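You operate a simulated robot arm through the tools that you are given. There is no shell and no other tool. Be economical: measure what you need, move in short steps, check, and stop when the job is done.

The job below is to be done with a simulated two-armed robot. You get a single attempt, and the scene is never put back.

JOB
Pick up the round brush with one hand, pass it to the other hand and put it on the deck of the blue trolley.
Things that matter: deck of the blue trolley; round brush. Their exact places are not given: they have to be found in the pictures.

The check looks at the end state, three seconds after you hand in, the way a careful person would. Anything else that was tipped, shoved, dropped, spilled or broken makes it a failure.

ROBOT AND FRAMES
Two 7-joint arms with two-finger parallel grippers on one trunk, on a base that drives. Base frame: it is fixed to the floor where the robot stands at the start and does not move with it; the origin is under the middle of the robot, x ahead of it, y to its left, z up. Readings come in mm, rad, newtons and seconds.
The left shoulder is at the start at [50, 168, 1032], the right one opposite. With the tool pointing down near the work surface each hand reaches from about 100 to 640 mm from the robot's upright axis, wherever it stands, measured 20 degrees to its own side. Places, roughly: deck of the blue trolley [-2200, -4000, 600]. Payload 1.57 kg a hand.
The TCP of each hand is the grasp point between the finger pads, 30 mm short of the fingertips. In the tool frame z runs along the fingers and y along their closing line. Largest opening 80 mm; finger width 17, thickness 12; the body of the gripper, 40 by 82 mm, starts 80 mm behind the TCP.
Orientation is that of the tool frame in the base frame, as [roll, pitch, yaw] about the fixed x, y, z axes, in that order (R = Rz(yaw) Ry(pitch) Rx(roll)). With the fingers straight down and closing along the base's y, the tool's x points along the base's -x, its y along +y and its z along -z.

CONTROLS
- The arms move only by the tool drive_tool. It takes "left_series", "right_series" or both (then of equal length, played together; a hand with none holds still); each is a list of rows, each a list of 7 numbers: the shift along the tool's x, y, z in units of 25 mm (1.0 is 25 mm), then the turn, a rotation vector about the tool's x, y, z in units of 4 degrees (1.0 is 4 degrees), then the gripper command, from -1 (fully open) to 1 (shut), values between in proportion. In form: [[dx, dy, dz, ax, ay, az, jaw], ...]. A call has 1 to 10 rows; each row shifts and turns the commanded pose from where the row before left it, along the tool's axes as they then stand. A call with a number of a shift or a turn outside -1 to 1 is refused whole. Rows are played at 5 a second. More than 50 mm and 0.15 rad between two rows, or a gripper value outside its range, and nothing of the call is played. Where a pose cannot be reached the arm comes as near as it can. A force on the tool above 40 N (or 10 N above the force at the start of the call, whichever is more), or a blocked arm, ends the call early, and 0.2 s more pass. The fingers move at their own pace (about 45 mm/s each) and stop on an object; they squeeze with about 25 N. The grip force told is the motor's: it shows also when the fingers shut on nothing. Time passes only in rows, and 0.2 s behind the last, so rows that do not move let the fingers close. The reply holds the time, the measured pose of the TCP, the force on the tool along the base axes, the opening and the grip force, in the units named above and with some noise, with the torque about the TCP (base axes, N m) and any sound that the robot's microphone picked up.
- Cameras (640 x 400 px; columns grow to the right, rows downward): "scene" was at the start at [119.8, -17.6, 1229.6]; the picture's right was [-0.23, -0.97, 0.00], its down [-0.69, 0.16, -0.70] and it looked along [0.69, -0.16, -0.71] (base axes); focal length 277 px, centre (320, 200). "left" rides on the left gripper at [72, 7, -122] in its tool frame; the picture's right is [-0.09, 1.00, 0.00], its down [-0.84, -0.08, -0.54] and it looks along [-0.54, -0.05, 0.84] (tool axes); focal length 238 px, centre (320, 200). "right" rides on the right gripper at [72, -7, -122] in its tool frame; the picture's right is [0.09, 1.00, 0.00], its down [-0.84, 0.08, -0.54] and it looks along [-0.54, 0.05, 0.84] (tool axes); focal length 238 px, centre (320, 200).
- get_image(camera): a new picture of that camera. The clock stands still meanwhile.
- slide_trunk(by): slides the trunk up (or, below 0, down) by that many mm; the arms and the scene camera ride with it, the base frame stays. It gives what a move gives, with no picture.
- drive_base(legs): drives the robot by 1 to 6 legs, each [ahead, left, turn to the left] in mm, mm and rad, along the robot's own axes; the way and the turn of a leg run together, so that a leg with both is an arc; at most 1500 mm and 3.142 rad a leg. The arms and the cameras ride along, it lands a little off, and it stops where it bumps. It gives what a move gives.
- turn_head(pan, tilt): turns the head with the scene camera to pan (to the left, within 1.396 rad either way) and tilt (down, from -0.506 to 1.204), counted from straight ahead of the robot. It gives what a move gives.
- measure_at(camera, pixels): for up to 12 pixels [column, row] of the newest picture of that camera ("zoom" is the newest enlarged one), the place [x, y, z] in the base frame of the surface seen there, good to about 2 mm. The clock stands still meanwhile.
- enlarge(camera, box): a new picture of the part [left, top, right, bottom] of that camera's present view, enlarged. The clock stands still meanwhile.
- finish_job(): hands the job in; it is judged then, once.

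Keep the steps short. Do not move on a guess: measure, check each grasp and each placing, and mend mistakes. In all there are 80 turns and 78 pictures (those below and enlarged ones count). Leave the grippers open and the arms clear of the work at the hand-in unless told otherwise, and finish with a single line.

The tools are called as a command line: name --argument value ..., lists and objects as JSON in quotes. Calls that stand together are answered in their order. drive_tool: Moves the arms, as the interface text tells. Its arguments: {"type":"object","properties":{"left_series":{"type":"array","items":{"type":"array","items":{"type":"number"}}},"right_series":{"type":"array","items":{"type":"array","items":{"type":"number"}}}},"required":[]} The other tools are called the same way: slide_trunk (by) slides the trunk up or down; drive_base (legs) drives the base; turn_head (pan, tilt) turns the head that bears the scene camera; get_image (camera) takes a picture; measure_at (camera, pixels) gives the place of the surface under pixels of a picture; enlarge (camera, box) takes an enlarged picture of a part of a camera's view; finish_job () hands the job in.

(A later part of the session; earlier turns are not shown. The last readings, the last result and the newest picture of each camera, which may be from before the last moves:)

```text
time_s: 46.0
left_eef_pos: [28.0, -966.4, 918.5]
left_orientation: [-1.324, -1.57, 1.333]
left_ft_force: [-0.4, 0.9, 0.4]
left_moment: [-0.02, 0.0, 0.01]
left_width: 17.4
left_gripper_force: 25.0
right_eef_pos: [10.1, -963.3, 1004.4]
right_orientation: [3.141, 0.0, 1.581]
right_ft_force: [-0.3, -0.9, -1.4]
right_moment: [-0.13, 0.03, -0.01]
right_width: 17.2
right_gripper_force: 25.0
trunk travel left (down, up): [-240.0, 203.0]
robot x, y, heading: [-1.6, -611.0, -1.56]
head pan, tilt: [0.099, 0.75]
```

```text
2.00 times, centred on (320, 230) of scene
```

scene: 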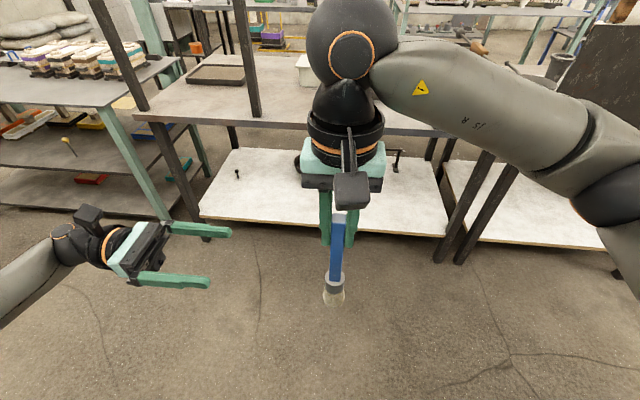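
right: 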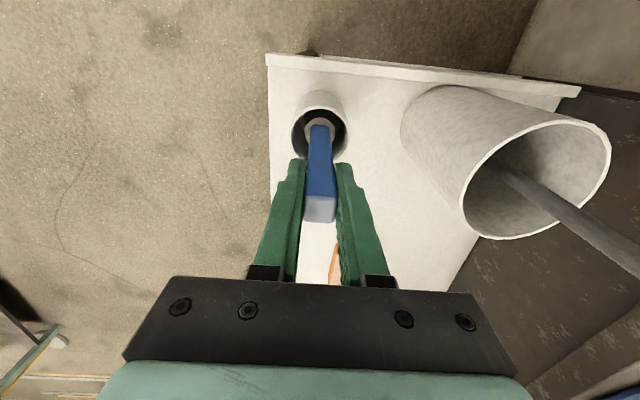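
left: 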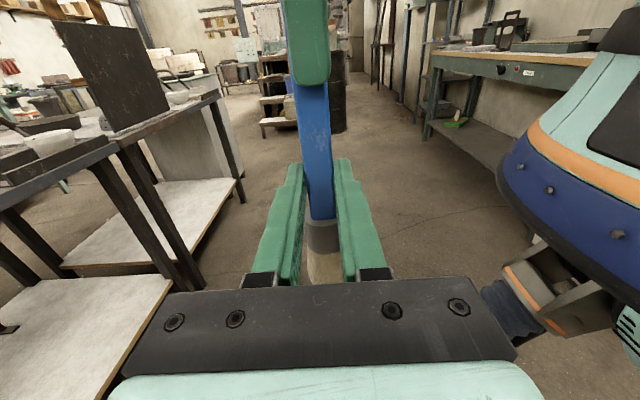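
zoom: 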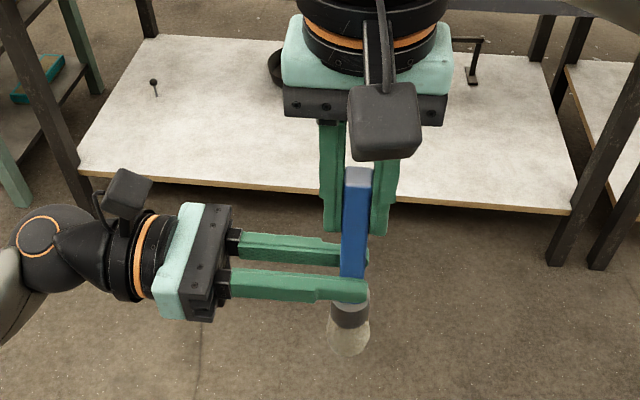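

Both hands hold the handle at 17 mm and 25 N, so I'll open the right hand.

drive_tool --left_series '[[0, 0, 0, 0, 0, 0, 1], [0, 0, 0, 0, 0, 0, 1], [0, 0, 0, 0, 0, 0, 1], [0, 0, 0, 0, 0, 0, 1], [0, 0, 0, 0, 0, 0, 1]]' --right_series '[[0, 0, 0, 0, 0, 0, -1], [0, 0, 0, 0, 0, 0, -1], [0, 0, 0, 0, 0, 0, -1], [0, 0, 0, 0, 0, 0, -1], [0, 0, 0, 0, 0, 0, -1]]'

drive_tool --right_series '[[0, 0, -1, 0, 0, 0, -1], [0, 0, -1, 0, 0, 0, -1], [0, 0, -1, 0, 0, 0, -1], [0, -1, 0, 0, 0, 0, -1], [0, -1, 0, 0, 0, 0, -1], [0, -1, 0, 0, 0, 0, -1], [0, -1, 0, 0, 0, 0, -1], [0, -1, 0, 0, 0, 0, -1], [0, -1, 0, 0, 0, 0, -1]]'

get_image --camera "scene"

```text
time_s: 47.2
left_eef_pos: [28.9, -965.5, 917.4]
left_orientation: [2.445, -1.57, -2.433]
left_ft_force: [0.4, 0.1, -0.2]
left_moment: [0.0, 0.01, -0.02]
left_width: 17.1
left_gripper_force: 25.1
right_eef_pos: [11.5, -964.1, 1004.2]
right_orientation: [3.141, 0.001, 1.583]
right_ft_force: [0.7, 0.8, -0.7]
right_moment: [-0.02, -0.03, 0.0]
right_width: 79.9
right_gripper_force: 0.1
trunk travel left (down, up): [-240.0, 203.0]
robot x, y, heading: [0.6, -612.1, -1.562]
head pan, tilt: [0.099, 0.75]
```

```text
time_s: 49.2
left_eef_pos: [29.1, -966.6, 918.1]
left_orientation: [2.926, -1.569, -2.918]
left_ft_force: [0.5, -0.9, -0.1]
left_moment: [0.01, -0.06, 0.04]
left_width: 17.1
left_gripper_force: 24.8
right_eef_pos: [-138.5, -966.2, 1079.1]
right_orientation: [3.141, 0.0, 1.581]
right_ft_force: [0.8, 0.6, 0.4]
right_moment: [0.03, 0.02, 0.02]
right_width: 79.9
right_gripper_force: 0.1
trunk travel left (down, up): [-240.0, 203.0]
robot x, y, heading: [4.8, -606.1, -1.563]
head pan, tilt: [0.099, 0.75]
```

```text
42 pictures are left
```

scene: 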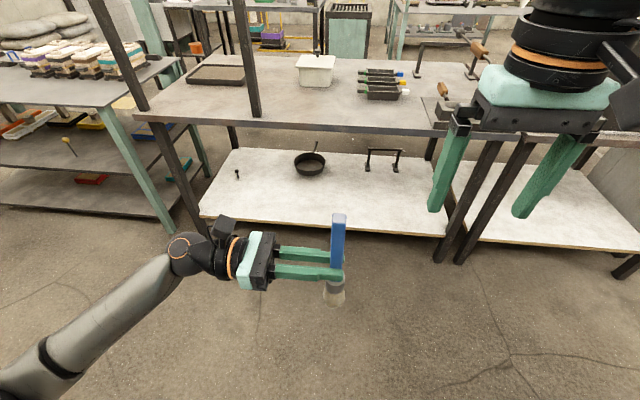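

The hand-over is done: the left hand alone holds the brush. I'll tuck the hands in slightly, turn right to face the rear, and look for the blue trolley.

drive_tool --left_series '[[0, 0.5, -1, 0, 0, 0, 1], [0, 0.5, -1, 0, 0, 0, 1], [0, 0.5, -1, 0, 0, 0, 1], [0, 0.5, -1, 0, 0, 0, 1]]' --right_series '[[1, 0, 0, 0, 0, 0, -1], [1, 0, 0, 0, 0, 0, -1], [0, -1, 0, 0, 0, 0, -1], [0, -1, 0, 0, 0, 0, -1]]'

drive_base --legs '[[0, 0, -1.2]]'

turn_head --pan 0.4 --tilt 0.3

get_image --camera "scene"

```text
time_s: 50.2
left_eef_pos: [127.1, -913.4, 919.4]
left_orientation: [-1.65, -1.568, 1.659]
left_ft_force: [0.2, 0.5, -1.2]
left_moment: [0.0, -0.03, -0.02]
left_width: 17.4
left_gripper_force: 25.1
right_eef_pos: [-187.9, -915.4, 1078.6]
right_orientation: [-3.141, 0.0, 1.58]
right_ft_force: [0.5, 0.8, 0.3]
right_moment: [-0.01, 0.0, 0.0]
right_width: 79.7
right_gripper_force: 0.1
trunk travel left (down, up): [-240.0, 203.0]
robot x, y, heading: [3.0, -607.2, -1.56]
head pan, tilt: [0.099, 0.75]
```

```text
time_s: 53.5
left_eef_pos: [-235.1, -842.3, 919.0]
left_orientation: [-2.533, -1.57, 1.358]
left_ft_force: [0.2, 0.1, -1.3]
left_moment: [-0.04, 0.02, 0.0]
left_width: 17.3
left_gripper_force: 25.0
right_eef_pos: [-356.5, -551.2, 1079.3]
right_orientation: [-3.141, 0.0, 0.398]
right_ft_force: [-0.3, -0.3, -0.3]
right_moment: [-0.01, 0.0, -0.01]
right_width: 79.9
right_gripper_force: 0.0
trunk travel left (down, up): [-240.0, 203.0]
robot x, y, heading: [1.6, -611.5, -2.745]
head pan, tilt: [0.099, 0.75]
```

```text
time_s: 54.4
left_eef_pos: [-234.9, -842.9, 918.9]
left_orientation: [1.23, -1.57, -2.403]
left_ft_force: [0.1, 0.3, -0.3]
left_moment: [-0.02, 0.0, 0.02]
left_width: 17.2
left_gripper_force: 25.1
right_eef_pos: [-355.4, -552.1, 1080.3]
right_orientation: [-3.141, 0.001, 0.396]
right_ft_force: [0.2, 0.2, -0.1]
right_moment: [-0.03, -0.04, 0.01]
right_width: 80.0
right_gripper_force: 0.0
trunk travel left (down, up): [-240.0, 203.0]
robot x, y, heading: [-0.1, -608.8, -2.743]
head pan, tilt: [0.4, 0.3]
```

```text
41 pictures are left
```

scene: 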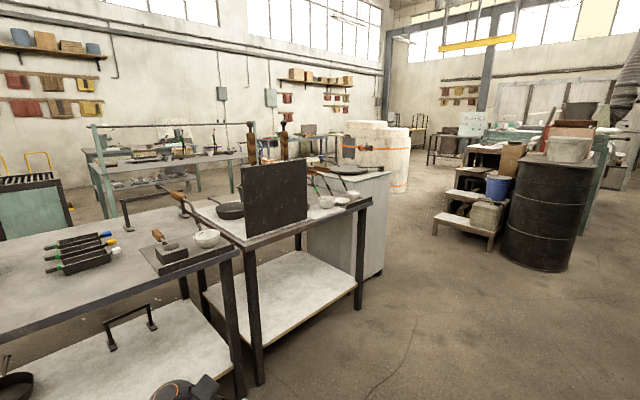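

The trolley should be slightly left of centre, behind the workbenches. I'll enlarge that part.

enlarge --camera "scene" --box '[180, 90, 420, 240]'

measure_at --camera "scene" --pixels '[[360, 310], [390, 175], [440, 235], [510, 250], [350, 190], [385, 165], [420, 230], [260, 385], [405, 190], [580, 235], [285, 155], [480, 270]]'

```text
2.67 times, centred on (300, 165) of scene
```

zoom: 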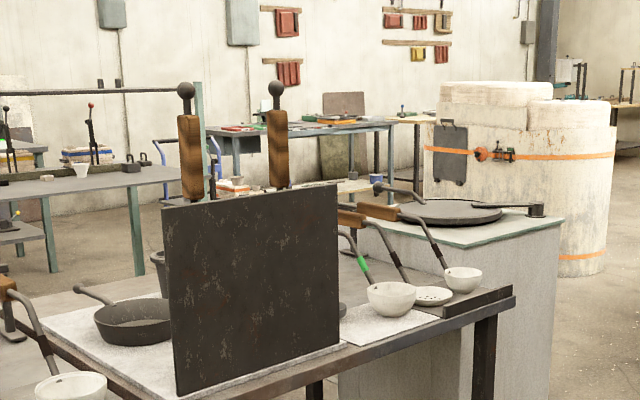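

```text
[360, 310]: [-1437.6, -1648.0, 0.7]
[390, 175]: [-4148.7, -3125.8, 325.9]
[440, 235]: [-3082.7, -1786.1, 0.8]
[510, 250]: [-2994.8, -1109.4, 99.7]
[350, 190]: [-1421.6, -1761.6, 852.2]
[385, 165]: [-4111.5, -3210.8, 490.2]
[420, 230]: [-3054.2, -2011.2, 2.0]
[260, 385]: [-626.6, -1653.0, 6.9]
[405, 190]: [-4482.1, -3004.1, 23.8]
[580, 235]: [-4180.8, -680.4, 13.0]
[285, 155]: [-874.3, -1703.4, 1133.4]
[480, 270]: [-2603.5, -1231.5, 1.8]
```

Blue push-handles show at about (251,152), past the benches. The aisle between the bench end (x≈-1450) and the steps and barrel (x≈-2900) is free, so I'll drive to about (-2150,-900) and turn to face -y.

drive_base --legs '[[1060, -290, 0], [1030, -280, 0], [0, 0, 1.17]]'

turn_head --pan 0.0 --tilt 0.45

get_image --camera "scene"

```text
time_s: 68.0
left_eef_pos: [-2007.1, -1216.7, 919.4]
left_orientation: [3.084, -1.57, -3.062]
left_ft_force: [0.4, -0.3, -0.5]
left_moment: [-0.01, 0.01, -0.01]
left_width: 17.4
left_gripper_force: 24.9
right_eef_pos: [-2323.6, -1221.2, 1079.1]
right_orientation: [-3.141, 0.0, 1.59]
right_ft_force: [0.3, 0.4, 0.3]
right_moment: [0.0, 0.01, 0.0]
right_width: 80.1
right_gripper_force: 0.0
trunk travel left (down, up): [-240.0, 203.0]
robot x, y, heading: [-2138.2, -910.3, -1.551]
head pan, tilt: [0.4, 0.3]
```

```text
time_s: 68.9
left_eef_pos: [-2007.6, -1215.2, 920.5]
left_orientation: [-2.58, -1.57, 2.601]
left_ft_force: [0.4, 0.3, 0.0]
left_moment: [0.0, 0.01, -0.01]
left_width: 17.6
left_gripper_force: 25.3
right_eef_pos: [-2323.7, -1221.6, 1079.4]
right_orientation: [3.141, 0.0, 1.593]
right_ft_force: [0.2, -0.2, 0.1]
right_moment: [0.0, -0.03, 0.01]
right_width: 79.9
right_gripper_force: 0.2
trunk travel left (down, up): [-240.0, 203.0]
robot x, y, heading: [-2137.0, -914.3, -1.551]
head pan, tilt: [0.0, 0.45]
```

```text
39 pictures are left
```

scene: 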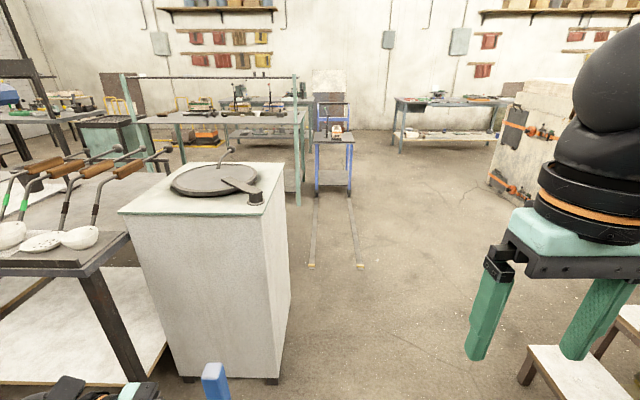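

The blue trolley is straight ahead at (333,150), at the end of two floor rails. I'll enlarge it and measure.

enlarge --camera "scene" --box '[280, 80, 400, 280]'

measure_at --camera "scene" --pixels '[[318, 140], [350, 140], [336, 133], [330, 142], [343, 142], [333, 180], [311, 264], [360, 264], [298, 202], [278, 380], [284, 180], [185, 378]]'

```text
2.00 times, centred on (340, 180) of scene
```

zoom: 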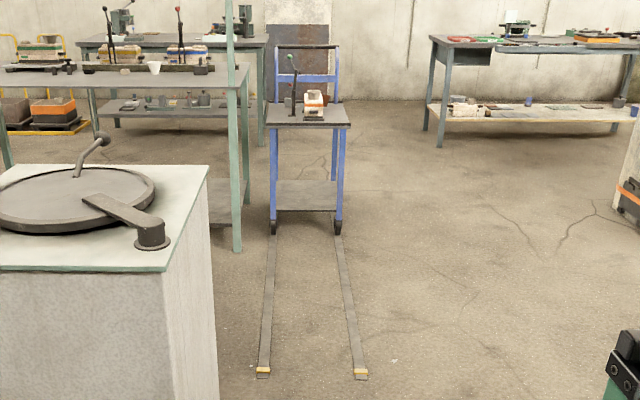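

```text
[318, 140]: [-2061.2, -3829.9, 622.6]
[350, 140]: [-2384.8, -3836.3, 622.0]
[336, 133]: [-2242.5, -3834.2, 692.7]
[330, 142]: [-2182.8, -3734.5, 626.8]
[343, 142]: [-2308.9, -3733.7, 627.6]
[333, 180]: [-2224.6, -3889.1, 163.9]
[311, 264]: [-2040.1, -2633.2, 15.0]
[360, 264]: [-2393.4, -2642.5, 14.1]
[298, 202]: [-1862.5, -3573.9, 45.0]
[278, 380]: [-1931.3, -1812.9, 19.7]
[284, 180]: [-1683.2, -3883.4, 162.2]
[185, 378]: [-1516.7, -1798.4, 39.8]
```

The deck is at z≈625, with its front edge at y≈-3730, spanning x from -2050 to -2400. A lever and a box stand on it. Floor rails run in front, so I'd rather come from its open right side. I'll measure the obstacles first.

measure_at --camera "scene" --pixels '[[528, 378], [545, 348], [560, 375], [510, 190], [488, 180], [400, 150], [212, 180], [440, 250], [160, 215], [505, 290]]'

turn_head --pan -0.7 --tilt 0.6

get_image --camera "scene"

```text
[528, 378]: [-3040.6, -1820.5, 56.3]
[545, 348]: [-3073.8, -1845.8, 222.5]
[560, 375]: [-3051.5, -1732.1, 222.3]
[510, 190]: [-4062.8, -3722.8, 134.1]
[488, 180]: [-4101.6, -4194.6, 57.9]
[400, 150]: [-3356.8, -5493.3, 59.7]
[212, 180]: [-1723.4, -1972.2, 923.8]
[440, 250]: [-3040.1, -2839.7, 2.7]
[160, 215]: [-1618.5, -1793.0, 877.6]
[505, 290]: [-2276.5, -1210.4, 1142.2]
```

```text
time_s: 70.0
left_eef_pos: [-2006.6, -1216.0, 918.8]
left_orientation: [-2.932, -1.57, 2.95]
left_ft_force: [1.0, -0.7, -0.8]
left_moment: [-0.04, -0.01, 0.01]
left_width: 17.1
left_gripper_force: 24.5
right_eef_pos: [-2323.8, -1220.6, 1079.7]
right_orientation: [3.141, 0.001, 1.592]
right_ft_force: [-0.1, -0.6, 0.8]
right_moment: [0.03, 0.04, 0.04]
right_width: 79.9
right_gripper_force: 0.0
trunk travel left (down, up): [-240.0, 203.0]
robot x, y, heading: [-2138.3, -910.4, -1.547]
head pan, tilt: [-0.7, 0.6]
```

```text
37 pictures are left
```

scene: 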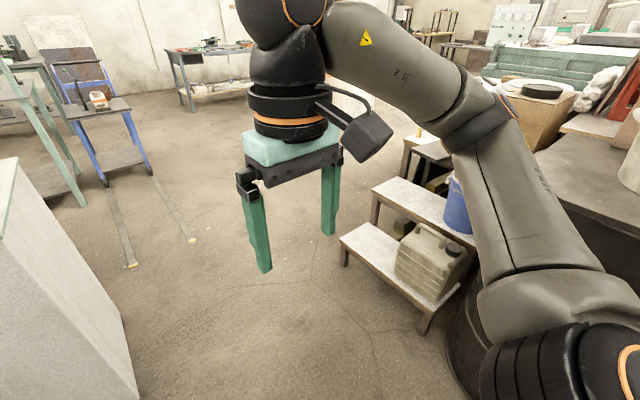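

measure_at --camera "scene" --pixels '[[500, 110], [515, 180], [455, 200], [428, 330], [445, 340], [630, 170], [345, 265], [590, 200], [545, 300], [525, 125]]'

turn_head --pan -1.2 --tilt 0.6

get_image --camera "scene"

```text
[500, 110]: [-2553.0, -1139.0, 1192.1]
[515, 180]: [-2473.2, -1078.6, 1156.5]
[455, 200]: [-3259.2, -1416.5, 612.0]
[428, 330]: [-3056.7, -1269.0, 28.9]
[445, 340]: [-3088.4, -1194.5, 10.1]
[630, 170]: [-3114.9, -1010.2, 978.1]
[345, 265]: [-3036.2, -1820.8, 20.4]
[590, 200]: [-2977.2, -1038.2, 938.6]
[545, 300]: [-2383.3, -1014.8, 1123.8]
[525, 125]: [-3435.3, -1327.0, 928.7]
```

```text
time_s: 70.9
left_eef_pos: [-2009.3, -1216.1, 919.2]
left_orientation: [-2.853, -1.57, 2.873]
left_ft_force: [-0.1, -0.4, 0.2]
left_moment: [0.01, 0.0, 0.01]
left_width: 16.9
left_gripper_force: 24.5
right_eef_pos: [-2323.6, -1220.5, 1078.7]
right_orientation: [-3.141, 0.0, 1.593]
right_ft_force: [-0.3, -0.3, 0.3]
right_moment: [0.0, -0.02, -0.04]
right_width: 79.9
right_gripper_force: 0.0
trunk travel left (down, up): [-240.0, 203.0]
robot x, y, heading: [-2139.1, -909.2, -1.552]
head pan, tilt: [-1.201, 0.6]
```

```text
36 pictures are left
```

scene: 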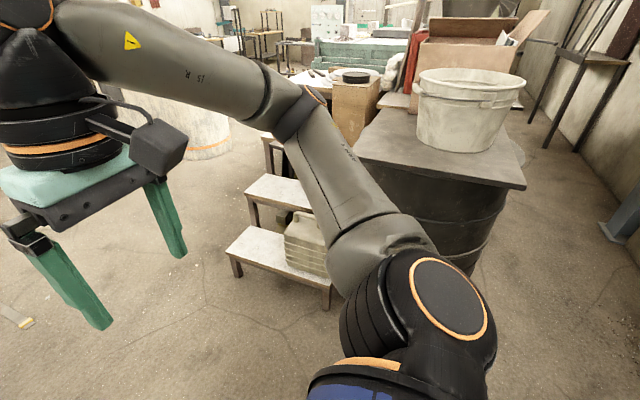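

The right elbow sits about 415 mm out. A lane at x≈-2430 clears both the stove and the barrel board. Then I go diagonally to x≈-3120 past the steps, on to y≈-3850, and turn to face the trolley from its open side.

drive_base --legs '[[0, -290, 0], [1100, 0, 0], [500, -730, 0], [1330, 0, 0], [0, 0, 1.55]]'

turn_head --pan 0.0 --tilt 0.6

get_image --camera "scene"

```text
time_s: 77.8
left_eef_pos: [-2295.4, -2028.3, 899.8]
left_orientation: [2.049, -1.465, -1.992]
left_ft_force: [0.1, 0.3, -0.4]
left_moment: [0.02, -0.01, 0.0]
left_width: 17.1
left_gripper_force: 25.7
right_eef_pos: [-2619.2, -2060.9, 1077.9]
right_orientation: [3.109, 0.01, 1.629]
right_ft_force: [-0.1, -0.1, 0.8]
right_moment: [-0.05, 0.01, -0.01]
right_width: 79.8
right_gripper_force: 0.0
trunk travel left (down, up): [-240.0, 203.0]
robot x, y, heading: [-2423.9, -1752.8, -1.513]
head pan, tilt: [-1.201, 0.6]
stopped in leg 2: the robot was blocked; the commanded pose is now the measured one
```

```text
time_s: 79.2
left_eef_pos: [-2295.0, -2027.9, 901.8]
left_orientation: [2.009, -1.465, -1.952]
left_ft_force: [-0.5, -0.7, 0.3]
left_moment: [0.04, 0.02, -0.01]
left_width: 17.2
left_gripper_force: 24.7
right_eef_pos: [-2617.8, -2058.4, 1077.1]
right_orientation: [3.104, 0.015, 1.623]
right_ft_force: [-0.2, -0.6, 0.5]
right_moment: [-0.02, 0.0, 0.04]
right_width: 79.8
right_gripper_force: 0.1
trunk travel left (down, up): [-240.0, 203.0]
robot x, y, heading: [-2418.2, -1753.2, -1.518]
head pan, tilt: [0.0, 0.6]
```

```text
35 pictures are left
```

scene: 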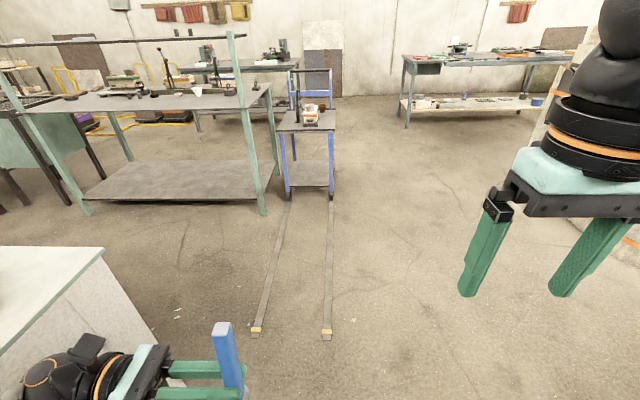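

The drive was blocked: the left wrist or forearm has met the stove's front, which I see at lower left. I'll back off gently, then see what touched and whether anything moved.

drive_base --legs '[[-250, 0, 0]]'

turn_head --pan 0.5 --tilt 0.7

get_image --camera "scene"

```text
time_s: 81.0
left_eef_pos: [-2287.1, -1786.8, 893.8]
left_orientation: [1.625, -1.469, -1.572]
left_ft_force: [0.1, -0.5, -1.0]
left_moment: [0.03, -0.04, 0.02]
left_width: 17.5
left_gripper_force: 25.0
right_eef_pos: [-2603.5, -1815.8, 1079.6]
right_orientation: [3.141, 0.003, 1.62]
right_ft_force: [0.1, 0.0, -0.1]
right_moment: [0.0, 0.01, -0.02]
right_width: 79.9
right_gripper_force: 0.1
trunk travel left (down, up): [-240.0, 203.0]
robot x, y, heading: [-2425.6, -1502.1, -1.522]
head pan, tilt: [0.0, 0.6]
```

```text
time_s: 81.9
left_eef_pos: [-2286.8, -1786.5, 893.4]
left_orientation: [1.624, -1.469, -1.572]
left_ft_force: [-0.4, -0.9, -0.8]
left_moment: [-0.02, -0.04, -0.02]
left_width: 17.3
left_gripper_force: 24.9
right_eef_pos: [-2603.0, -1816.5, 1079.1]
right_orientation: [3.141, -0.001, 1.621]
right_ft_force: [-0.5, 0.0, -0.1]
right_moment: [0.04, -0.01, 0.04]
right_width: 79.8
right_gripper_force: 0.1
trunk travel left (down, up): [-240.0, 203.0]
robot x, y, heading: [-2425.7, -1506.6, -1.523]
head pan, tilt: [0.499, 0.7]
```

```text
34 pictures are left
```

scene: 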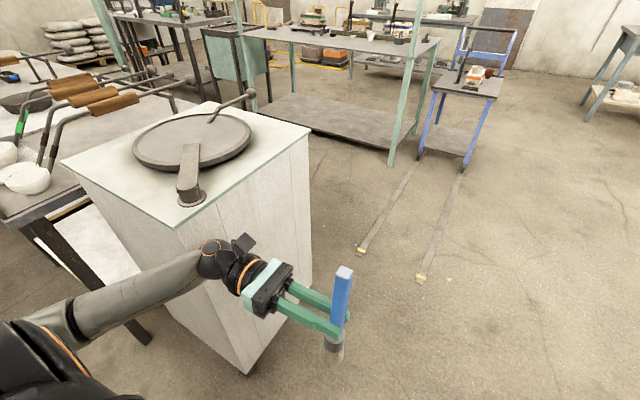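

measure_at --camera "scene" --pixels '[[247, 368], [178, 222], [306, 128], [68, 162], [190, 145], [344, 275], [337, 345], [190, 190], [215, 245], [150, 285], [340, 310], [345, 268]]'

enlarge --camera "scene" --box '[0, 70, 330, 260]'

```text
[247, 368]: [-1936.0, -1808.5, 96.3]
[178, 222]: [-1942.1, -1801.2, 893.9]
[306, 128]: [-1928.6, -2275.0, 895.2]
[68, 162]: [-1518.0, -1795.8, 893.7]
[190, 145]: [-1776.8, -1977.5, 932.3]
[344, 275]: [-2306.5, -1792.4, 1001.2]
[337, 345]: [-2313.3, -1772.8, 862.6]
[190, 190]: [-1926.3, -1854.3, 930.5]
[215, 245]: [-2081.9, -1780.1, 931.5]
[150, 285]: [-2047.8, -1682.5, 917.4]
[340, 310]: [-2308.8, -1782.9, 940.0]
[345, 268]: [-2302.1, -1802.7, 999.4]
```

```text
1.94 times, centred on (165, 165) of scene
```

zoom: 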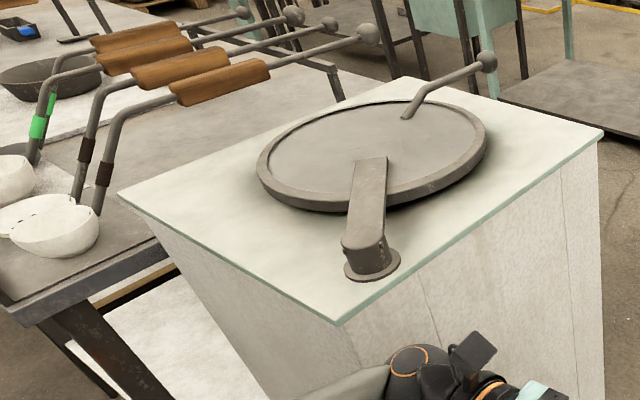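

The stove hasn't moved (same corner, -1936,-1808), its lid and lever are in place, and the brush is still gripped. The left forearm rode too low, so I'll raise the trunk 200 mm to pass over everything, move a little further right, and go on.

slide_trunk --by 200

drive_base --legs '[[0, -90, 0], [500, 0, 0], [500, -660, 0]]'

turn_head --pan 0.2 --tilt 0.6

get_image --camera "scene"

```text
time_s: 84.1
left_eef_pos: [-2286.6, -1786.4, 1093.7]
left_orientation: [1.624, -1.47, -1.573]
left_ft_force: [0.2, -0.4, -0.9]
left_moment: [0.02, -0.01, 0.03]
left_width: 17.4
left_gripper_force: 25.0
right_eef_pos: [-2604.8, -1817.4, 1279.8]
right_orientation: [3.141, 0.001, 1.62]
right_ft_force: [0.2, -0.2, -0.5]
right_moment: [0.05, 0.01, 0.03]
right_width: 80.0
right_gripper_force: 0.0
trunk travel left (down, up): [-440.0, 3.0]
robot x, y, heading: [-2425.7, -1501.7, -1.52]
head pan, tilt: [0.499, 0.7]
```

```text
time_s: 93.9
left_eef_pos: [-2982.0, -2818.4, 1093.6]
left_orientation: [1.626, -1.469, -1.57]
left_ft_force: [-0.5, 0.3, -0.8]
left_moment: [0.0, -0.03, 0.0]
left_width: 17.1
left_gripper_force: 25.3
right_eef_pos: [-3298.5, -2849.4, 1279.1]
right_orientation: [3.141, 0.001, 1.621]
right_ft_force: [0.0, -0.1, 0.1]
right_moment: [0.02, 0.0, -0.01]
right_width: 79.9
right_gripper_force: 0.0
trunk travel left (down, up): [-440.0, 3.0]
robot x, y, heading: [-3122.6, -2536.6, -1.52]
head pan, tilt: [0.499, 0.7]
```

```text
time_s: 94.7
left_eef_pos: [-2982.1, -2818.0, 1093.1]
left_orientation: [1.625, -1.47, -1.571]
left_ft_force: [0.0, 0.8, -0.9]
left_moment: [0.01, 0.0, 0.03]
left_width: 17.2
left_gripper_force: 25.5
right_eef_pos: [-3298.2, -2848.9, 1280.6]
right_orientation: [-3.14, -0.001, 1.621]
right_ft_force: [0.3, 0.0, 0.2]
right_moment: [-0.02, 0.01, -0.02]
right_width: 80.1
right_gripper_force: 0.0
trunk travel left (down, up): [-440.0, 3.0]
robot x, y, heading: [-3123.2, -2536.3, -1.515]
head pan, tilt: [0.201, 0.6]
```

```text
32 pictures are left
```

scene: 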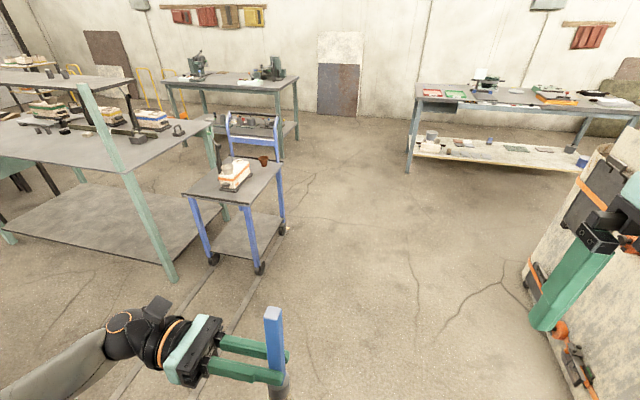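

Well clear now, and the trolley deck is visible with a mould box, a lever and a small brown pot on it. I'll measure the deck and its free area.

enlarge --camera "scene" --box '[160, 90, 320, 290]'

measure_at --camera "scene" --pixels '[[188, 191], [244, 202], [281, 165], [235, 158], [262, 168], [257, 182], [228, 192], [218, 170], [233, 165], [264, 160], [415, 165], [550, 330]]'

```text
2.00 times, centred on (240, 190) of scene
```

zoom: 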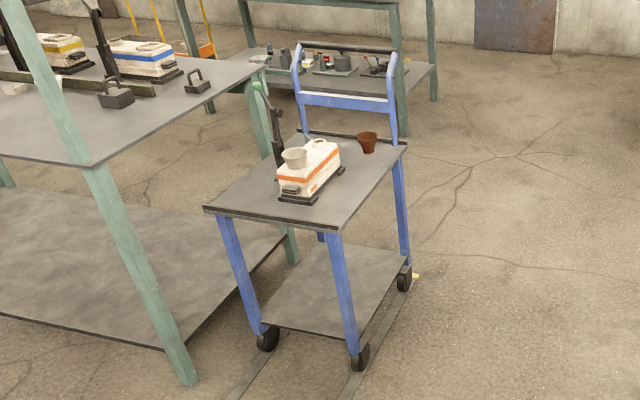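

```text
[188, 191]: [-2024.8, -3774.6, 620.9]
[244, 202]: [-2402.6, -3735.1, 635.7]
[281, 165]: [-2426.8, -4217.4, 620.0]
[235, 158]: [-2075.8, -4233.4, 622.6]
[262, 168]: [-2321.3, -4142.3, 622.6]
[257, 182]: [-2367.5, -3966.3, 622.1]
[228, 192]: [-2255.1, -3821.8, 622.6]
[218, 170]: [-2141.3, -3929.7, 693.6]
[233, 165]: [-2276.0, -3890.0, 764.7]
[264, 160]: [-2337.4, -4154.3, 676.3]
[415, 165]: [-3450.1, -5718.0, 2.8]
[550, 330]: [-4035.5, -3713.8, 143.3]
```

The deck spans x -2420 to -2035 and y -3735 to -4225 at z≈622. The near-side and front strips look free. I'll drive on to y≈-3930 and turn to face it.

drive_base --legs '[[1390, -80, 0], [0, 0, 1.515]]'

turn_head --pan 0.0 --tilt 0.75

get_image --camera "scene"

```text
time_s: 105.3
left_eef_pos: [-2837.3, -3787.7, 1093.9]
left_orientation: [1.625, -1.471, -0.032]
left_ft_force: [-1.0, 0.6, -0.7]
left_moment: [0.02, -0.01, 0.0]
left_width: 17.1
left_gripper_force: 24.4
right_eef_pos: [-2817.5, -4106.5, 1279.1]
right_orientation: [3.141, 0.0, -3.125]
right_ft_force: [0.2, -0.2, 0.1]
right_moment: [0.02, 0.02, 0.0]
right_width: 79.9
right_gripper_force: 0.0
trunk travel left (down, up): [-440.0, 3.0]
robot x, y, heading: [-3127.7, -3923.6, 0.017]
head pan, tilt: [0.201, 0.6]
```

```text
time_s: 106.0
left_eef_pos: [-2837.8, -3788.7, 1093.0]
left_orientation: [1.627, -1.47, -0.037]
left_ft_force: [-0.3, 0.2, -1.0]
left_moment: [0.0, 0.01, -0.01]
left_width: 17.1
left_gripper_force: 24.8
right_eef_pos: [-2817.2, -4106.1, 1279.2]
right_orientation: [-3.141, 0.002, -3.125]
right_ft_force: [0.1, -0.5, 0.4]
right_moment: [0.0, -0.01, 0.0]
right_width: 80.1
right_gripper_force: 0.1
trunk travel left (down, up): [-440.0, 3.0]
robot x, y, heading: [-3125.3, -3919.3, 0.017]
head pan, tilt: [0.0, 0.75]
```

```text
30 pictures are left
```

scene: 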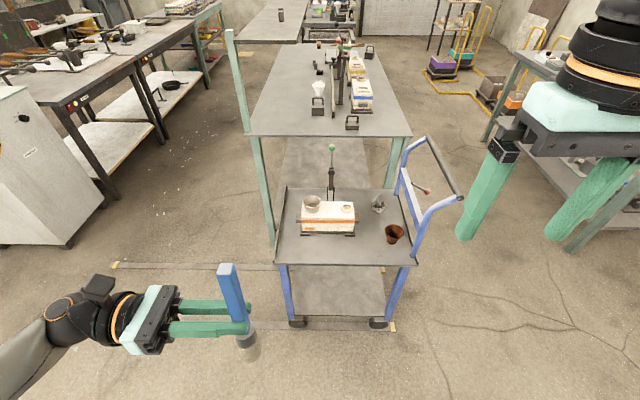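

enlarge --camera "scene" --box '[260, 130, 440, 280]'

measure_at --camera "scene" --pixels '[[278, 262], [413, 263], [302, 234], [350, 235], [340, 245], [384, 240], [290, 200], [375, 212], [395, 234], [390, 200], [328, 250], [328, 262]]'

```text
2.67 times, centred on (350, 205) of scene
```

zoom: 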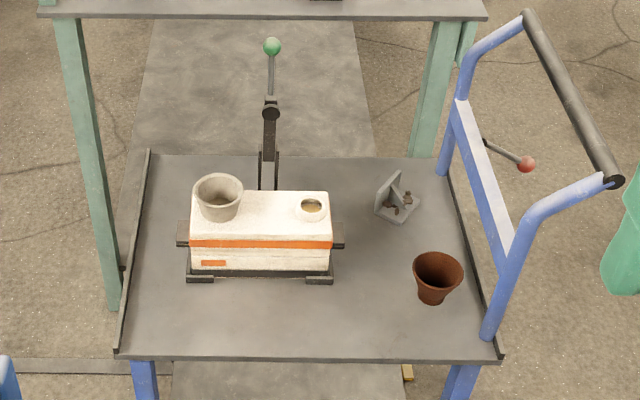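

```text
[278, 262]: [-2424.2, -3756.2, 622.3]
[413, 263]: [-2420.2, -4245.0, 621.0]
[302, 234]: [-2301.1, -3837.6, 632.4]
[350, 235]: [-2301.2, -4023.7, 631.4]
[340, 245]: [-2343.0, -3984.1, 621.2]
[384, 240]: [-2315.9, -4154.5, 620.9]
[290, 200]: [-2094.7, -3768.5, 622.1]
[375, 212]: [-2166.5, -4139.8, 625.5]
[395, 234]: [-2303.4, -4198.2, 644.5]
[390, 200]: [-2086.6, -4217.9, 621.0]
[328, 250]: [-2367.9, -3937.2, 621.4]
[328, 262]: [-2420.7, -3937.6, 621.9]
```

The near strip of the deck (x -2424 to -2305, y -3760 to -4130) is empty. The brush goes at x≈-2370, y≈-3870, lying along y. Before approaching, I'll correct the 0.1 rad tilt from the bump and start swinging the left hand to point down.

drive_tool --left_series '[[0, 0, 0, 0, 0, 0.72, 1], [0, 0, 0, 0, 0, 0.71, 1], [0, 0, 0, 0, -1, 0, 1], [0, 0, 0, 0, -1, 0, 1], [0, 0, 0, 0, -1, 0, 1], [0, 0, 0, 0, -1, 0, 1], [0, 0, 0, 0, -1, 0, 1], [0, 0, 0, 0, -1, 0, 1], [0, 0, 0, 0, -1, 0, 1], [0, 0, 0, 0, -1, 0, 1]]'

drive_tool --left_series '[[0, 0, 0, 0, -1, 0, 1], [0, 0, 0, 0, -1, 0, 1], [0, 0, 0, 0, -1, 0, 1], [0, 0, 0, 0, -1, 0, 1], [0, 0, 0, 0, -1, 0, 1], [0, 0, 0, 0, -1, 0, 1], [0, 0, 0, 0, -1, 0, 1], [0, 0, 0, 0, -1, 0, 1]]'

get_image --camera "scene"

```text
time_s: 108.2
left_eef_pos: [-2837.0, -3788.0, 1094.3]
left_orientation: [3.14, -1.006, -1.547]
left_ft_force: [-0.2, -0.3, -0.2]
left_moment: [0.02, 0.0, 0.03]
left_width: 17.2
left_gripper_force: 24.9
right_eef_pos: [-2818.3, -4105.9, 1278.9]
right_orientation: [3.141, -0.001, -3.126]
right_ft_force: [0.2, -0.1, 0.0]
right_moment: [-0.02, 0.0, -0.03]
right_width: 80.1
right_gripper_force: 0.1
trunk travel left (down, up): [-440.0, 3.0]
robot x, y, heading: [-3128.4, -3919.2, 0.015]
head pan, tilt: [0.0, 0.75]
```

```text
time_s: 110.0
left_eef_pos: [-2837.2, -3788.2, 1093.2]
left_orientation: [3.139, -0.447, -1.549]
left_ft_force: [0.5, -0.2, 0.7]
left_moment: [0.01, 0.0, 0.01]
left_width: 17.0
left_gripper_force: 25.2
right_eef_pos: [-2817.7, -4106.2, 1278.5]
right_orientation: [3.14, -0.001, -3.128]
right_ft_force: [0.8, -0.4, -0.6]
right_moment: [0.01, -0.01, -0.02]
right_width: 80.0
right_gripper_force: 0.1
trunk travel left (down, up): [-440.0, 3.0]
robot x, y, heading: [-3125.2, -3920.2, 0.018]
head pan, tilt: [0.0, 0.75]
```

```text
28 pictures are left
```

scene: 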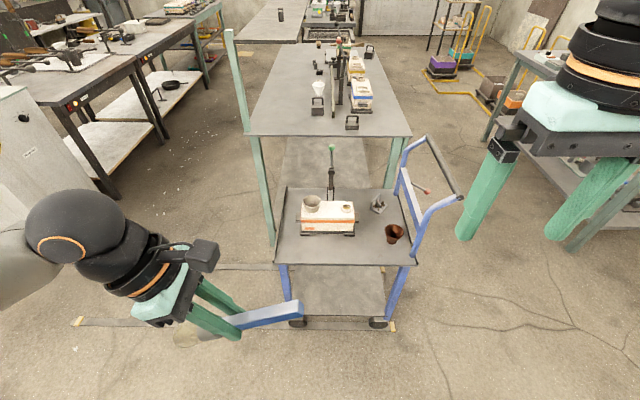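

drive_tool --left_series '[[0, 0, 0, 0, -1, 0, 1], [0, 0, 0, 0, -1, 0, 1], [0, 0, 0, 0, -1, 0, 1], [0, 0, 0, 0, -1, 0, 1], [0, 0, 0, 0, -1, 0, 1], [0, 0, 0, 0, -1, 0, 1], [0, 0, 0, 0, -0.4, 0, 1], [0, 0, 0, 0, 0, 0, 1]]'

get_image --camera "left"

get_image --camera "scene"

```text
time_s: 111.8
left_eef_pos: [-2808.4, -3764.8, 1076.2]
left_orientation: [3.139, -0.003, -1.553]
left_ft_force: [0.4, -0.1, -0.9]
left_moment: [0.0, 0.04, 0.0]
left_width: 17.3
left_gripper_force: 24.9
left hand out of reach, approached as far as the arm can: row 3, 4, 5, 6, 7
right_eef_pos: [-2817.8, -4105.4, 1279.8]
right_orientation: [-3.142, 0.001, -3.126]
right_ft_force: [0.3, 0.1, 0.2]
right_moment: [0.01, -0.01, 0.02]
right_width: 80.2
right_gripper_force: 0.1
trunk travel left (down, up): [-440.0, 3.0]
robot x, y, heading: [-3123.9, -3918.6, 0.017]
head pan, tilt: [0.0, 0.75]
```

```text
27 pictures are left
```

left: 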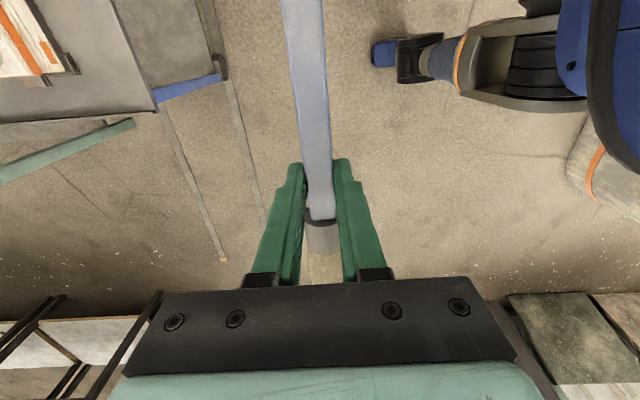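

```text
26 pictures are left
```

scene: 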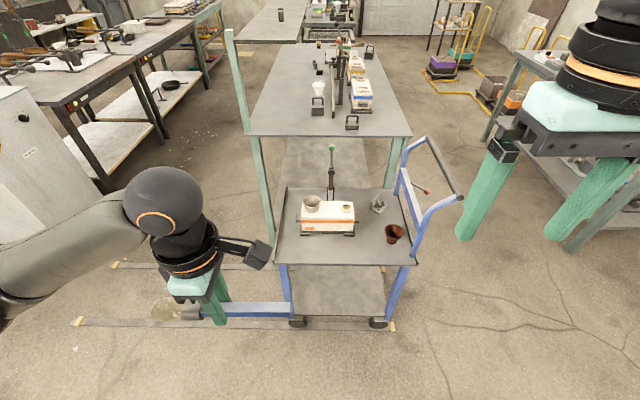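

The brush now lies level below a straight-down left hand. A base caster is visible at (385,50), so I'll measure how far it sticks out, along with the brush and the lever height.

measure_at --camera "left" --pixels '[[373, 52], [400, 60], [319, 205], [310, 30], [305, 5], [323, 235]]'

measure_at --camera "scene" --pixels '[[332, 148], [289, 308], [245, 309], [190, 313], [165, 312], [205, 310], [297, 322], [463, 198]]'

```text
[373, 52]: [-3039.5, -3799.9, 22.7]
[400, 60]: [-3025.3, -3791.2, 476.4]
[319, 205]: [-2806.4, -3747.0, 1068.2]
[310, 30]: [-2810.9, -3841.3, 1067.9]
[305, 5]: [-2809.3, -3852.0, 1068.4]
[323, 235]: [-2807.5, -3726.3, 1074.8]
```

```text
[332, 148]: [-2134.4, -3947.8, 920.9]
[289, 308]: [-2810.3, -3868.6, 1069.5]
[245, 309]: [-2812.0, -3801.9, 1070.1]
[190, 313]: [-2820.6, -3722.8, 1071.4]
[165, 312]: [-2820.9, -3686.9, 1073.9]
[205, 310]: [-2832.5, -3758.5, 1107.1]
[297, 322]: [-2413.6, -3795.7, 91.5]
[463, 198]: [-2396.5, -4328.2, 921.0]
```

The brush is 17 mm below the TCP axis, and nothing on the trolley reaches this height. I'll drive 270 mm forward and 110 mm right so the hand can reach the near strip.

drive_base --legs '[[0, -110, 0], [270, 0, 0]]'

drive_tool --left_series '[[0, -1, 0, 0, 0, 0, 1], [0, -1, 0, 0, 0, 0, 1], [0, -1, 0, 0, 0, 0, 1], [0, -1, 0, 0, 0, 0, 1], [0, -1, 0, 0, 0, 0, 1]]'

get_image --camera "scene"

```text
time_s: 115.0
left_eef_pos: [-2535.0, -3872.6, 1075.5]
left_orientation: [3.138, -0.004, -1.557]
left_ft_force: [0.1, 1.1, -0.1]
left_moment: [-0.01, -0.02, 0.01]
left_width: 17.1
left_gripper_force: 25.1
right_eef_pos: [-2543.3, -4213.5, 1279.1]
right_orientation: [3.141, -0.001, -3.129]
right_ft_force: [-0.1, 0.7, -0.2]
right_moment: [0.01, 0.01, -0.03]
right_width: 80.1
right_gripper_force: 0.0
trunk travel left (down, up): [-440.0, 3.0]
robot x, y, heading: [-2847.9, -4027.8, 0.015]
head pan, tilt: [0.0, 0.75]
```

```text
time_s: 116.2
left_eef_pos: [-2409.0, -3870.5, 1076.2]
left_orientation: [3.137, -0.003, -1.559]
left_ft_force: [0.3, -0.7, -0.7]
left_moment: [-0.02, -0.01, 0.01]
left_width: 17.1
left_gripper_force: 25.4
right_eef_pos: [-2543.0, -4213.9, 1278.7]
right_orientation: [3.14, 0.001, -3.128]
right_ft_force: [-0.8, -0.7, 0.3]
right_moment: [-0.03, 0.04, -0.03]
right_width: 80.1
right_gripper_force: 0.0
trunk travel left (down, up): [-440.0, 3.0]
robot x, y, heading: [-2854.8, -4027.8, 0.013]
head pan, tilt: [0.0, 0.75]
```

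```text
25 pictures are left
```

scene: 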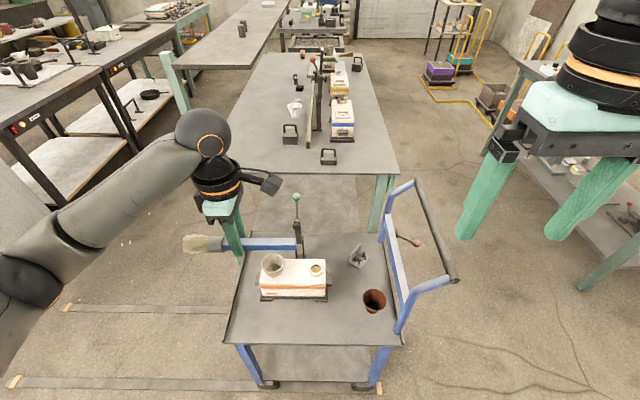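

The hand is above the strip's outer edge. I'll move 38 mm inward, then lower the trunk 200 mm; the right hand stays above everything.

drive_tool --left_series '[[0, -0.76, 0, 0, 0, 0, 1], [0.2, -0.76, 0, 0, 0, 0, 1]]'

slide_trunk --by -200

get_image --camera "scene"

get_image --camera "left"

```text
time_s: 116.8
left_eef_pos: [-2369.4, -3875.8, 1075.8]
left_orientation: [3.137, -0.004, -1.558]
left_ft_force: [-0.7, -0.7, -1.1]
left_moment: [-0.01, -0.05, 0.02]
left_width: 17.4
left_gripper_force: 24.8
right_eef_pos: [-2544.0, -4213.3, 1279.8]
right_orientation: [-3.141, 0.001, -3.127]
right_ft_force: [-0.2, 0.0, 0.6]
right_moment: [0.01, -0.02, 0.01]
right_width: 80.0
right_gripper_force: 0.1
trunk travel left (down, up): [-440.0, 3.0]
robot x, y, heading: [-2851.0, -4024.8, 0.018]
head pan, tilt: [0.0, 0.75]
```

```text
time_s: 119.0
left_eef_pos: [-2372.3, -3875.5, 875.1]
left_orientation: [3.139, -0.004, -1.557]
left_ft_force: [0.5, 0.1, -1.4]
left_moment: [-0.01, -0.01, -0.02]
left_width: 17.1
left_gripper_force: 25.2
right_eef_pos: [-2543.7, -4212.7, 1079.0]
right_orientation: [3.141, 0.0, -3.128]
right_ft_force: [0.0, 0.4, 0.4]
right_moment: [-0.01, 0.06, 0.01]
right_width: 80.1
right_gripper_force: 0.1
trunk travel left (down, up): [-240.0, 203.0]
robot x, y, heading: [-2851.3, -4031.7, 0.015]
head pan, tilt: [0.0, 0.75]
```

```text
24 pictures are left
```

scene: 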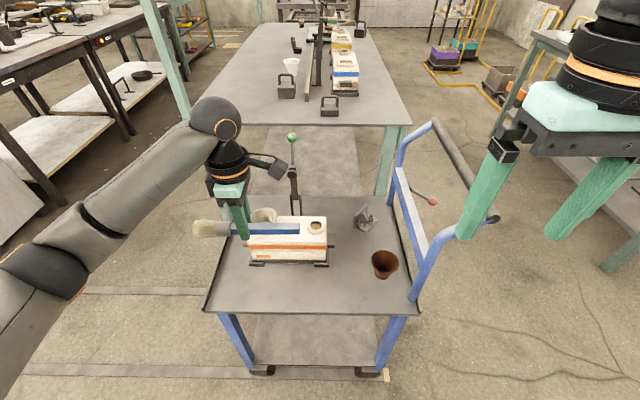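

```text
23 pictures are left
```

left: 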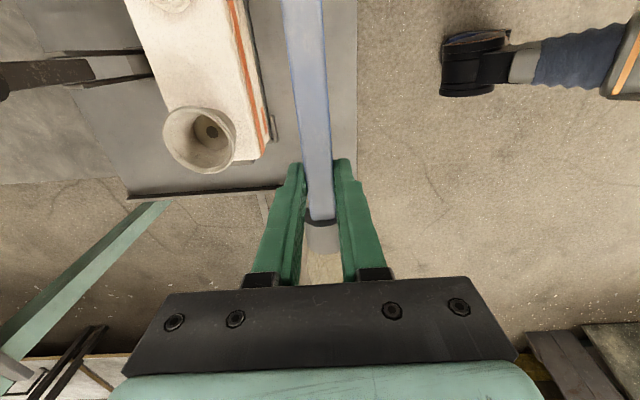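

The brush is over the empty strip, clear of the box and the deck lip. I'll shift 15 mm further from the lip and descend to about z=720, then check.

drive_tool --left_series '[[0.6, 0, 0.8, 0, 0, 0, 1], [0, 0, 0.9, 0, 0, 0, 1], [0, 0, 0.9, 0, 0, 0, 1], [0, 0, 0.9, 0, 0, 0, 1], [0, 0, 0.9, 0, 0, 0, 1], [0, 0, 0.9, 0, 0, 0, 1], [0, 0, 0.9, 0, 0, 0, 1]]'

enlarge --camera "scene" --box '[170, 140, 430, 330]'

get_image --camera "left"

```text
time_s: 120.6
left_eef_pos: [-2371.0, -3890.3, 720.3]
left_orientation: [3.139, -0.004, -1.555]
left_ft_force: [-0.4, 1.1, -1.1]
left_moment: [0.03, 0.01, -0.01]
left_width: 17.5
left_gripper_force: 25.1
right_eef_pos: [-2544.3, -4213.0, 1079.1]
right_orientation: [-3.14, -0.001, -3.126]
right_ft_force: [-0.7, 0.4, 0.0]
right_moment: [0.0, -0.01, 0.03]
right_width: 79.9
right_gripper_force: 0.1
trunk travel left (down, up): [-240.0, 203.0]
robot x, y, heading: [-2851.9, -4025.6, 0.014]
head pan, tilt: [0.0, 0.75]
```

```text
2.11 times, centred on (300, 235) of scene
```

zoom: 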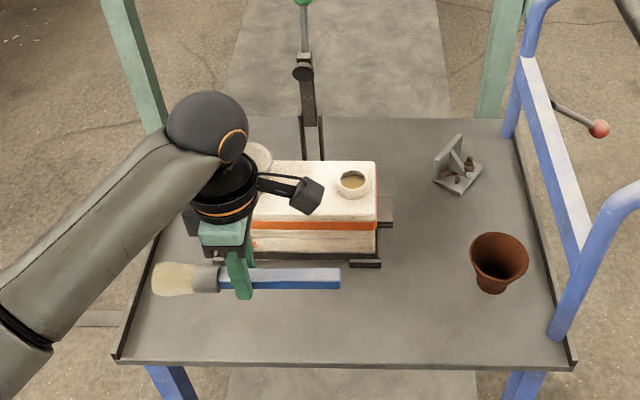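

```text
21 pictures are left
```

left: 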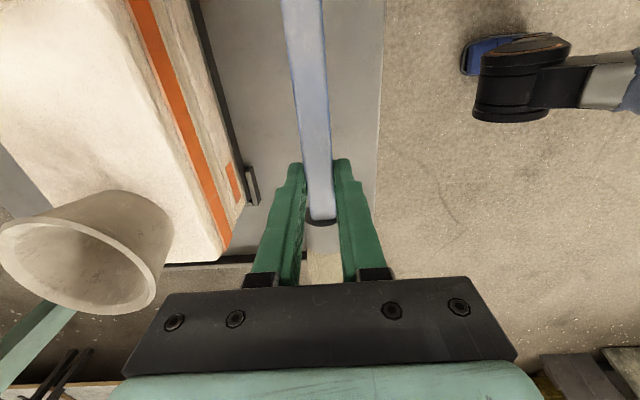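

I'm close to the funnel on the box, so I'll measure its near rim against the gripper body and the brush height above the deck.

measure_at --camera "left" --pixels '[[168, 225], [150, 270], [220, 240], [250, 190], [225, 100], [376, 150], [319, 205], [310, 60], [260, 100], [350, 60]]'

measure_at --camera "zoom" --pixels '[[205, 275], [175, 270], [300, 272], [155, 282], [330, 272], [330, 284], [130, 340]]'

```text
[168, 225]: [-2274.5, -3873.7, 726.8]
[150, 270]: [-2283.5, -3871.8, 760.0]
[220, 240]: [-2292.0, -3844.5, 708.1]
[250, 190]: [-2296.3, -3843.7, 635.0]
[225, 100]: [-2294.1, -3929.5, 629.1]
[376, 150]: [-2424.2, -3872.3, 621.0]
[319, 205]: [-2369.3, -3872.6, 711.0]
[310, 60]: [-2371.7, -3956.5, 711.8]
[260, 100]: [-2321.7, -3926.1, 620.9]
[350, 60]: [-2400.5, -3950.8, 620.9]
```

```text
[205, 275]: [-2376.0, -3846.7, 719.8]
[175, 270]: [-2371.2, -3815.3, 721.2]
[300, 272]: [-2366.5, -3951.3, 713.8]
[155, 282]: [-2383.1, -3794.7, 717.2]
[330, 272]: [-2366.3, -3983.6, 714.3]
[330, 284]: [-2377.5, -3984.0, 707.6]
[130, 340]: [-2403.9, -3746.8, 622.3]
```

There's about 45 mm between the gripper body and the funnel. I'll shift 8 mm outward and lower another 56 mm. The head's underside is now about 64 mm above the deck.

drive_tool --left_series '[[0, 0.3, 0.5, 0, 0, 0, 1], [0, 0, 0.6, 0, 0, 0, 1], [0, 0, 0.6, 0, 0, 0, 1], [0, 0, 0.4, 0, 0, 0, 1], [0, 0, 0.14, 0, 0, 0, 1], [0, 0, 0, 0, 0, 0, 1]]'

drive_tool --left_series '[[0, 0, 0.08, 0, 0, 0, 1], [0, 0, 0.08, 0, 0, 0, 1], [0, 0, 0, 0, 0, 0, 1]]'

enlarge --camera "scene" --box '[190, 200, 350, 320]'

```text
time_s: 122.0
left_eef_pos: [-2379.6, -3890.7, 664.5]
left_orientation: [3.14, -0.005, -1.556]
left_ft_force: [0.4, -1.0, -0.9]
left_moment: [-0.02, 0.0, -0.02]
left_width: 17.4
left_gripper_force: 24.9
right_eef_pos: [-2543.1, -4213.4, 1079.5]
right_orientation: [3.141, 0.0, -3.127]
right_ft_force: [0.0, 0.4, 0.4]
right_moment: [-0.02, 0.0, -0.01]
right_width: 80.1
right_gripper_force: 0.0
trunk travel left (down, up): [-240.0, 203.0]
robot x, y, heading: [-2851.0, -4025.0, 0.014]
head pan, tilt: [0.0, 0.75]
```

```text
time_s: 122.8
left_eef_pos: [-2379.1, -3891.8, 659.9]
left_orientation: [3.138, -0.003, -1.557]
left_ft_force: [0.1, 0.2, -0.9]
left_moment: [0.01, 0.0, 0.02]
left_width: 17.3
left_gripper_force: 25.3
right_eef_pos: [-2543.9, -4213.1, 1079.2]
right_orientation: [-3.14, 0.0, -3.128]
right_ft_force: [0.5, -0.1, 0.0]
right_moment: [0.03, 0.0, 0.01]
right_width: 79.6
right_gripper_force: 0.0
trunk travel left (down, up): [-240.0, 203.0]
robot x, y, heading: [-2850.2, -4024.7, 0.016]
head pan, tilt: [0.0, 0.75]
```

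```text
3.33 times, centred on (270, 260) of scene
```

zoom: 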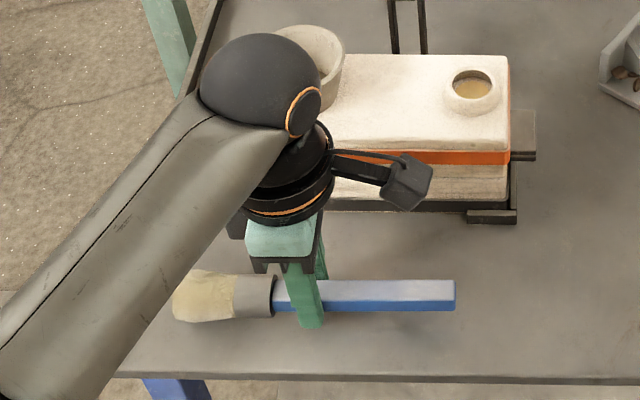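

No contact yet. I'll creep down in 2 mm steps and watch the force.

drive_tool --left_series '[[0, 0, 0.08, 0, 0, 0, 1], [0, 0, 0.04, 0, 0, 0, 1], [0, 0, 0, 0, 0, 0, 1]]'

measure_at --camera "zoom" --pixels '[[450, 285], [350, 285], [260, 285], [220, 300], [450, 330]]'

```text
time_s: 123.6
left_eef_pos: [-2379.4, -3891.8, 657.4]
left_orientation: [3.138, -0.003, -1.556]
left_ft_force: [-0.7, 0.2, -1.0]
left_moment: [-0.01, 0.02, 0.01]
left_width: 17.3
left_gripper_force: 24.8
right_eef_pos: [-2543.7, -4213.6, 1079.6]
right_orientation: [-3.141, 0.0, -3.128]
right_ft_force: [-0.3, 0.7, -0.4]
right_moment: [0.01, 0.0, -0.02]
right_width: 79.8
right_gripper_force: 0.0
trunk travel left (down, up): [-240.0, 203.0]
robot x, y, heading: [-2851.9, -4025.6, 0.014]
head pan, tilt: [0.0, 0.75]
```

```text
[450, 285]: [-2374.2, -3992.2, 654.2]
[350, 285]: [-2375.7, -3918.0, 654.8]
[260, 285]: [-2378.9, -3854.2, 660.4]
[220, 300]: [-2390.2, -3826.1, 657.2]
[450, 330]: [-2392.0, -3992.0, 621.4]
```

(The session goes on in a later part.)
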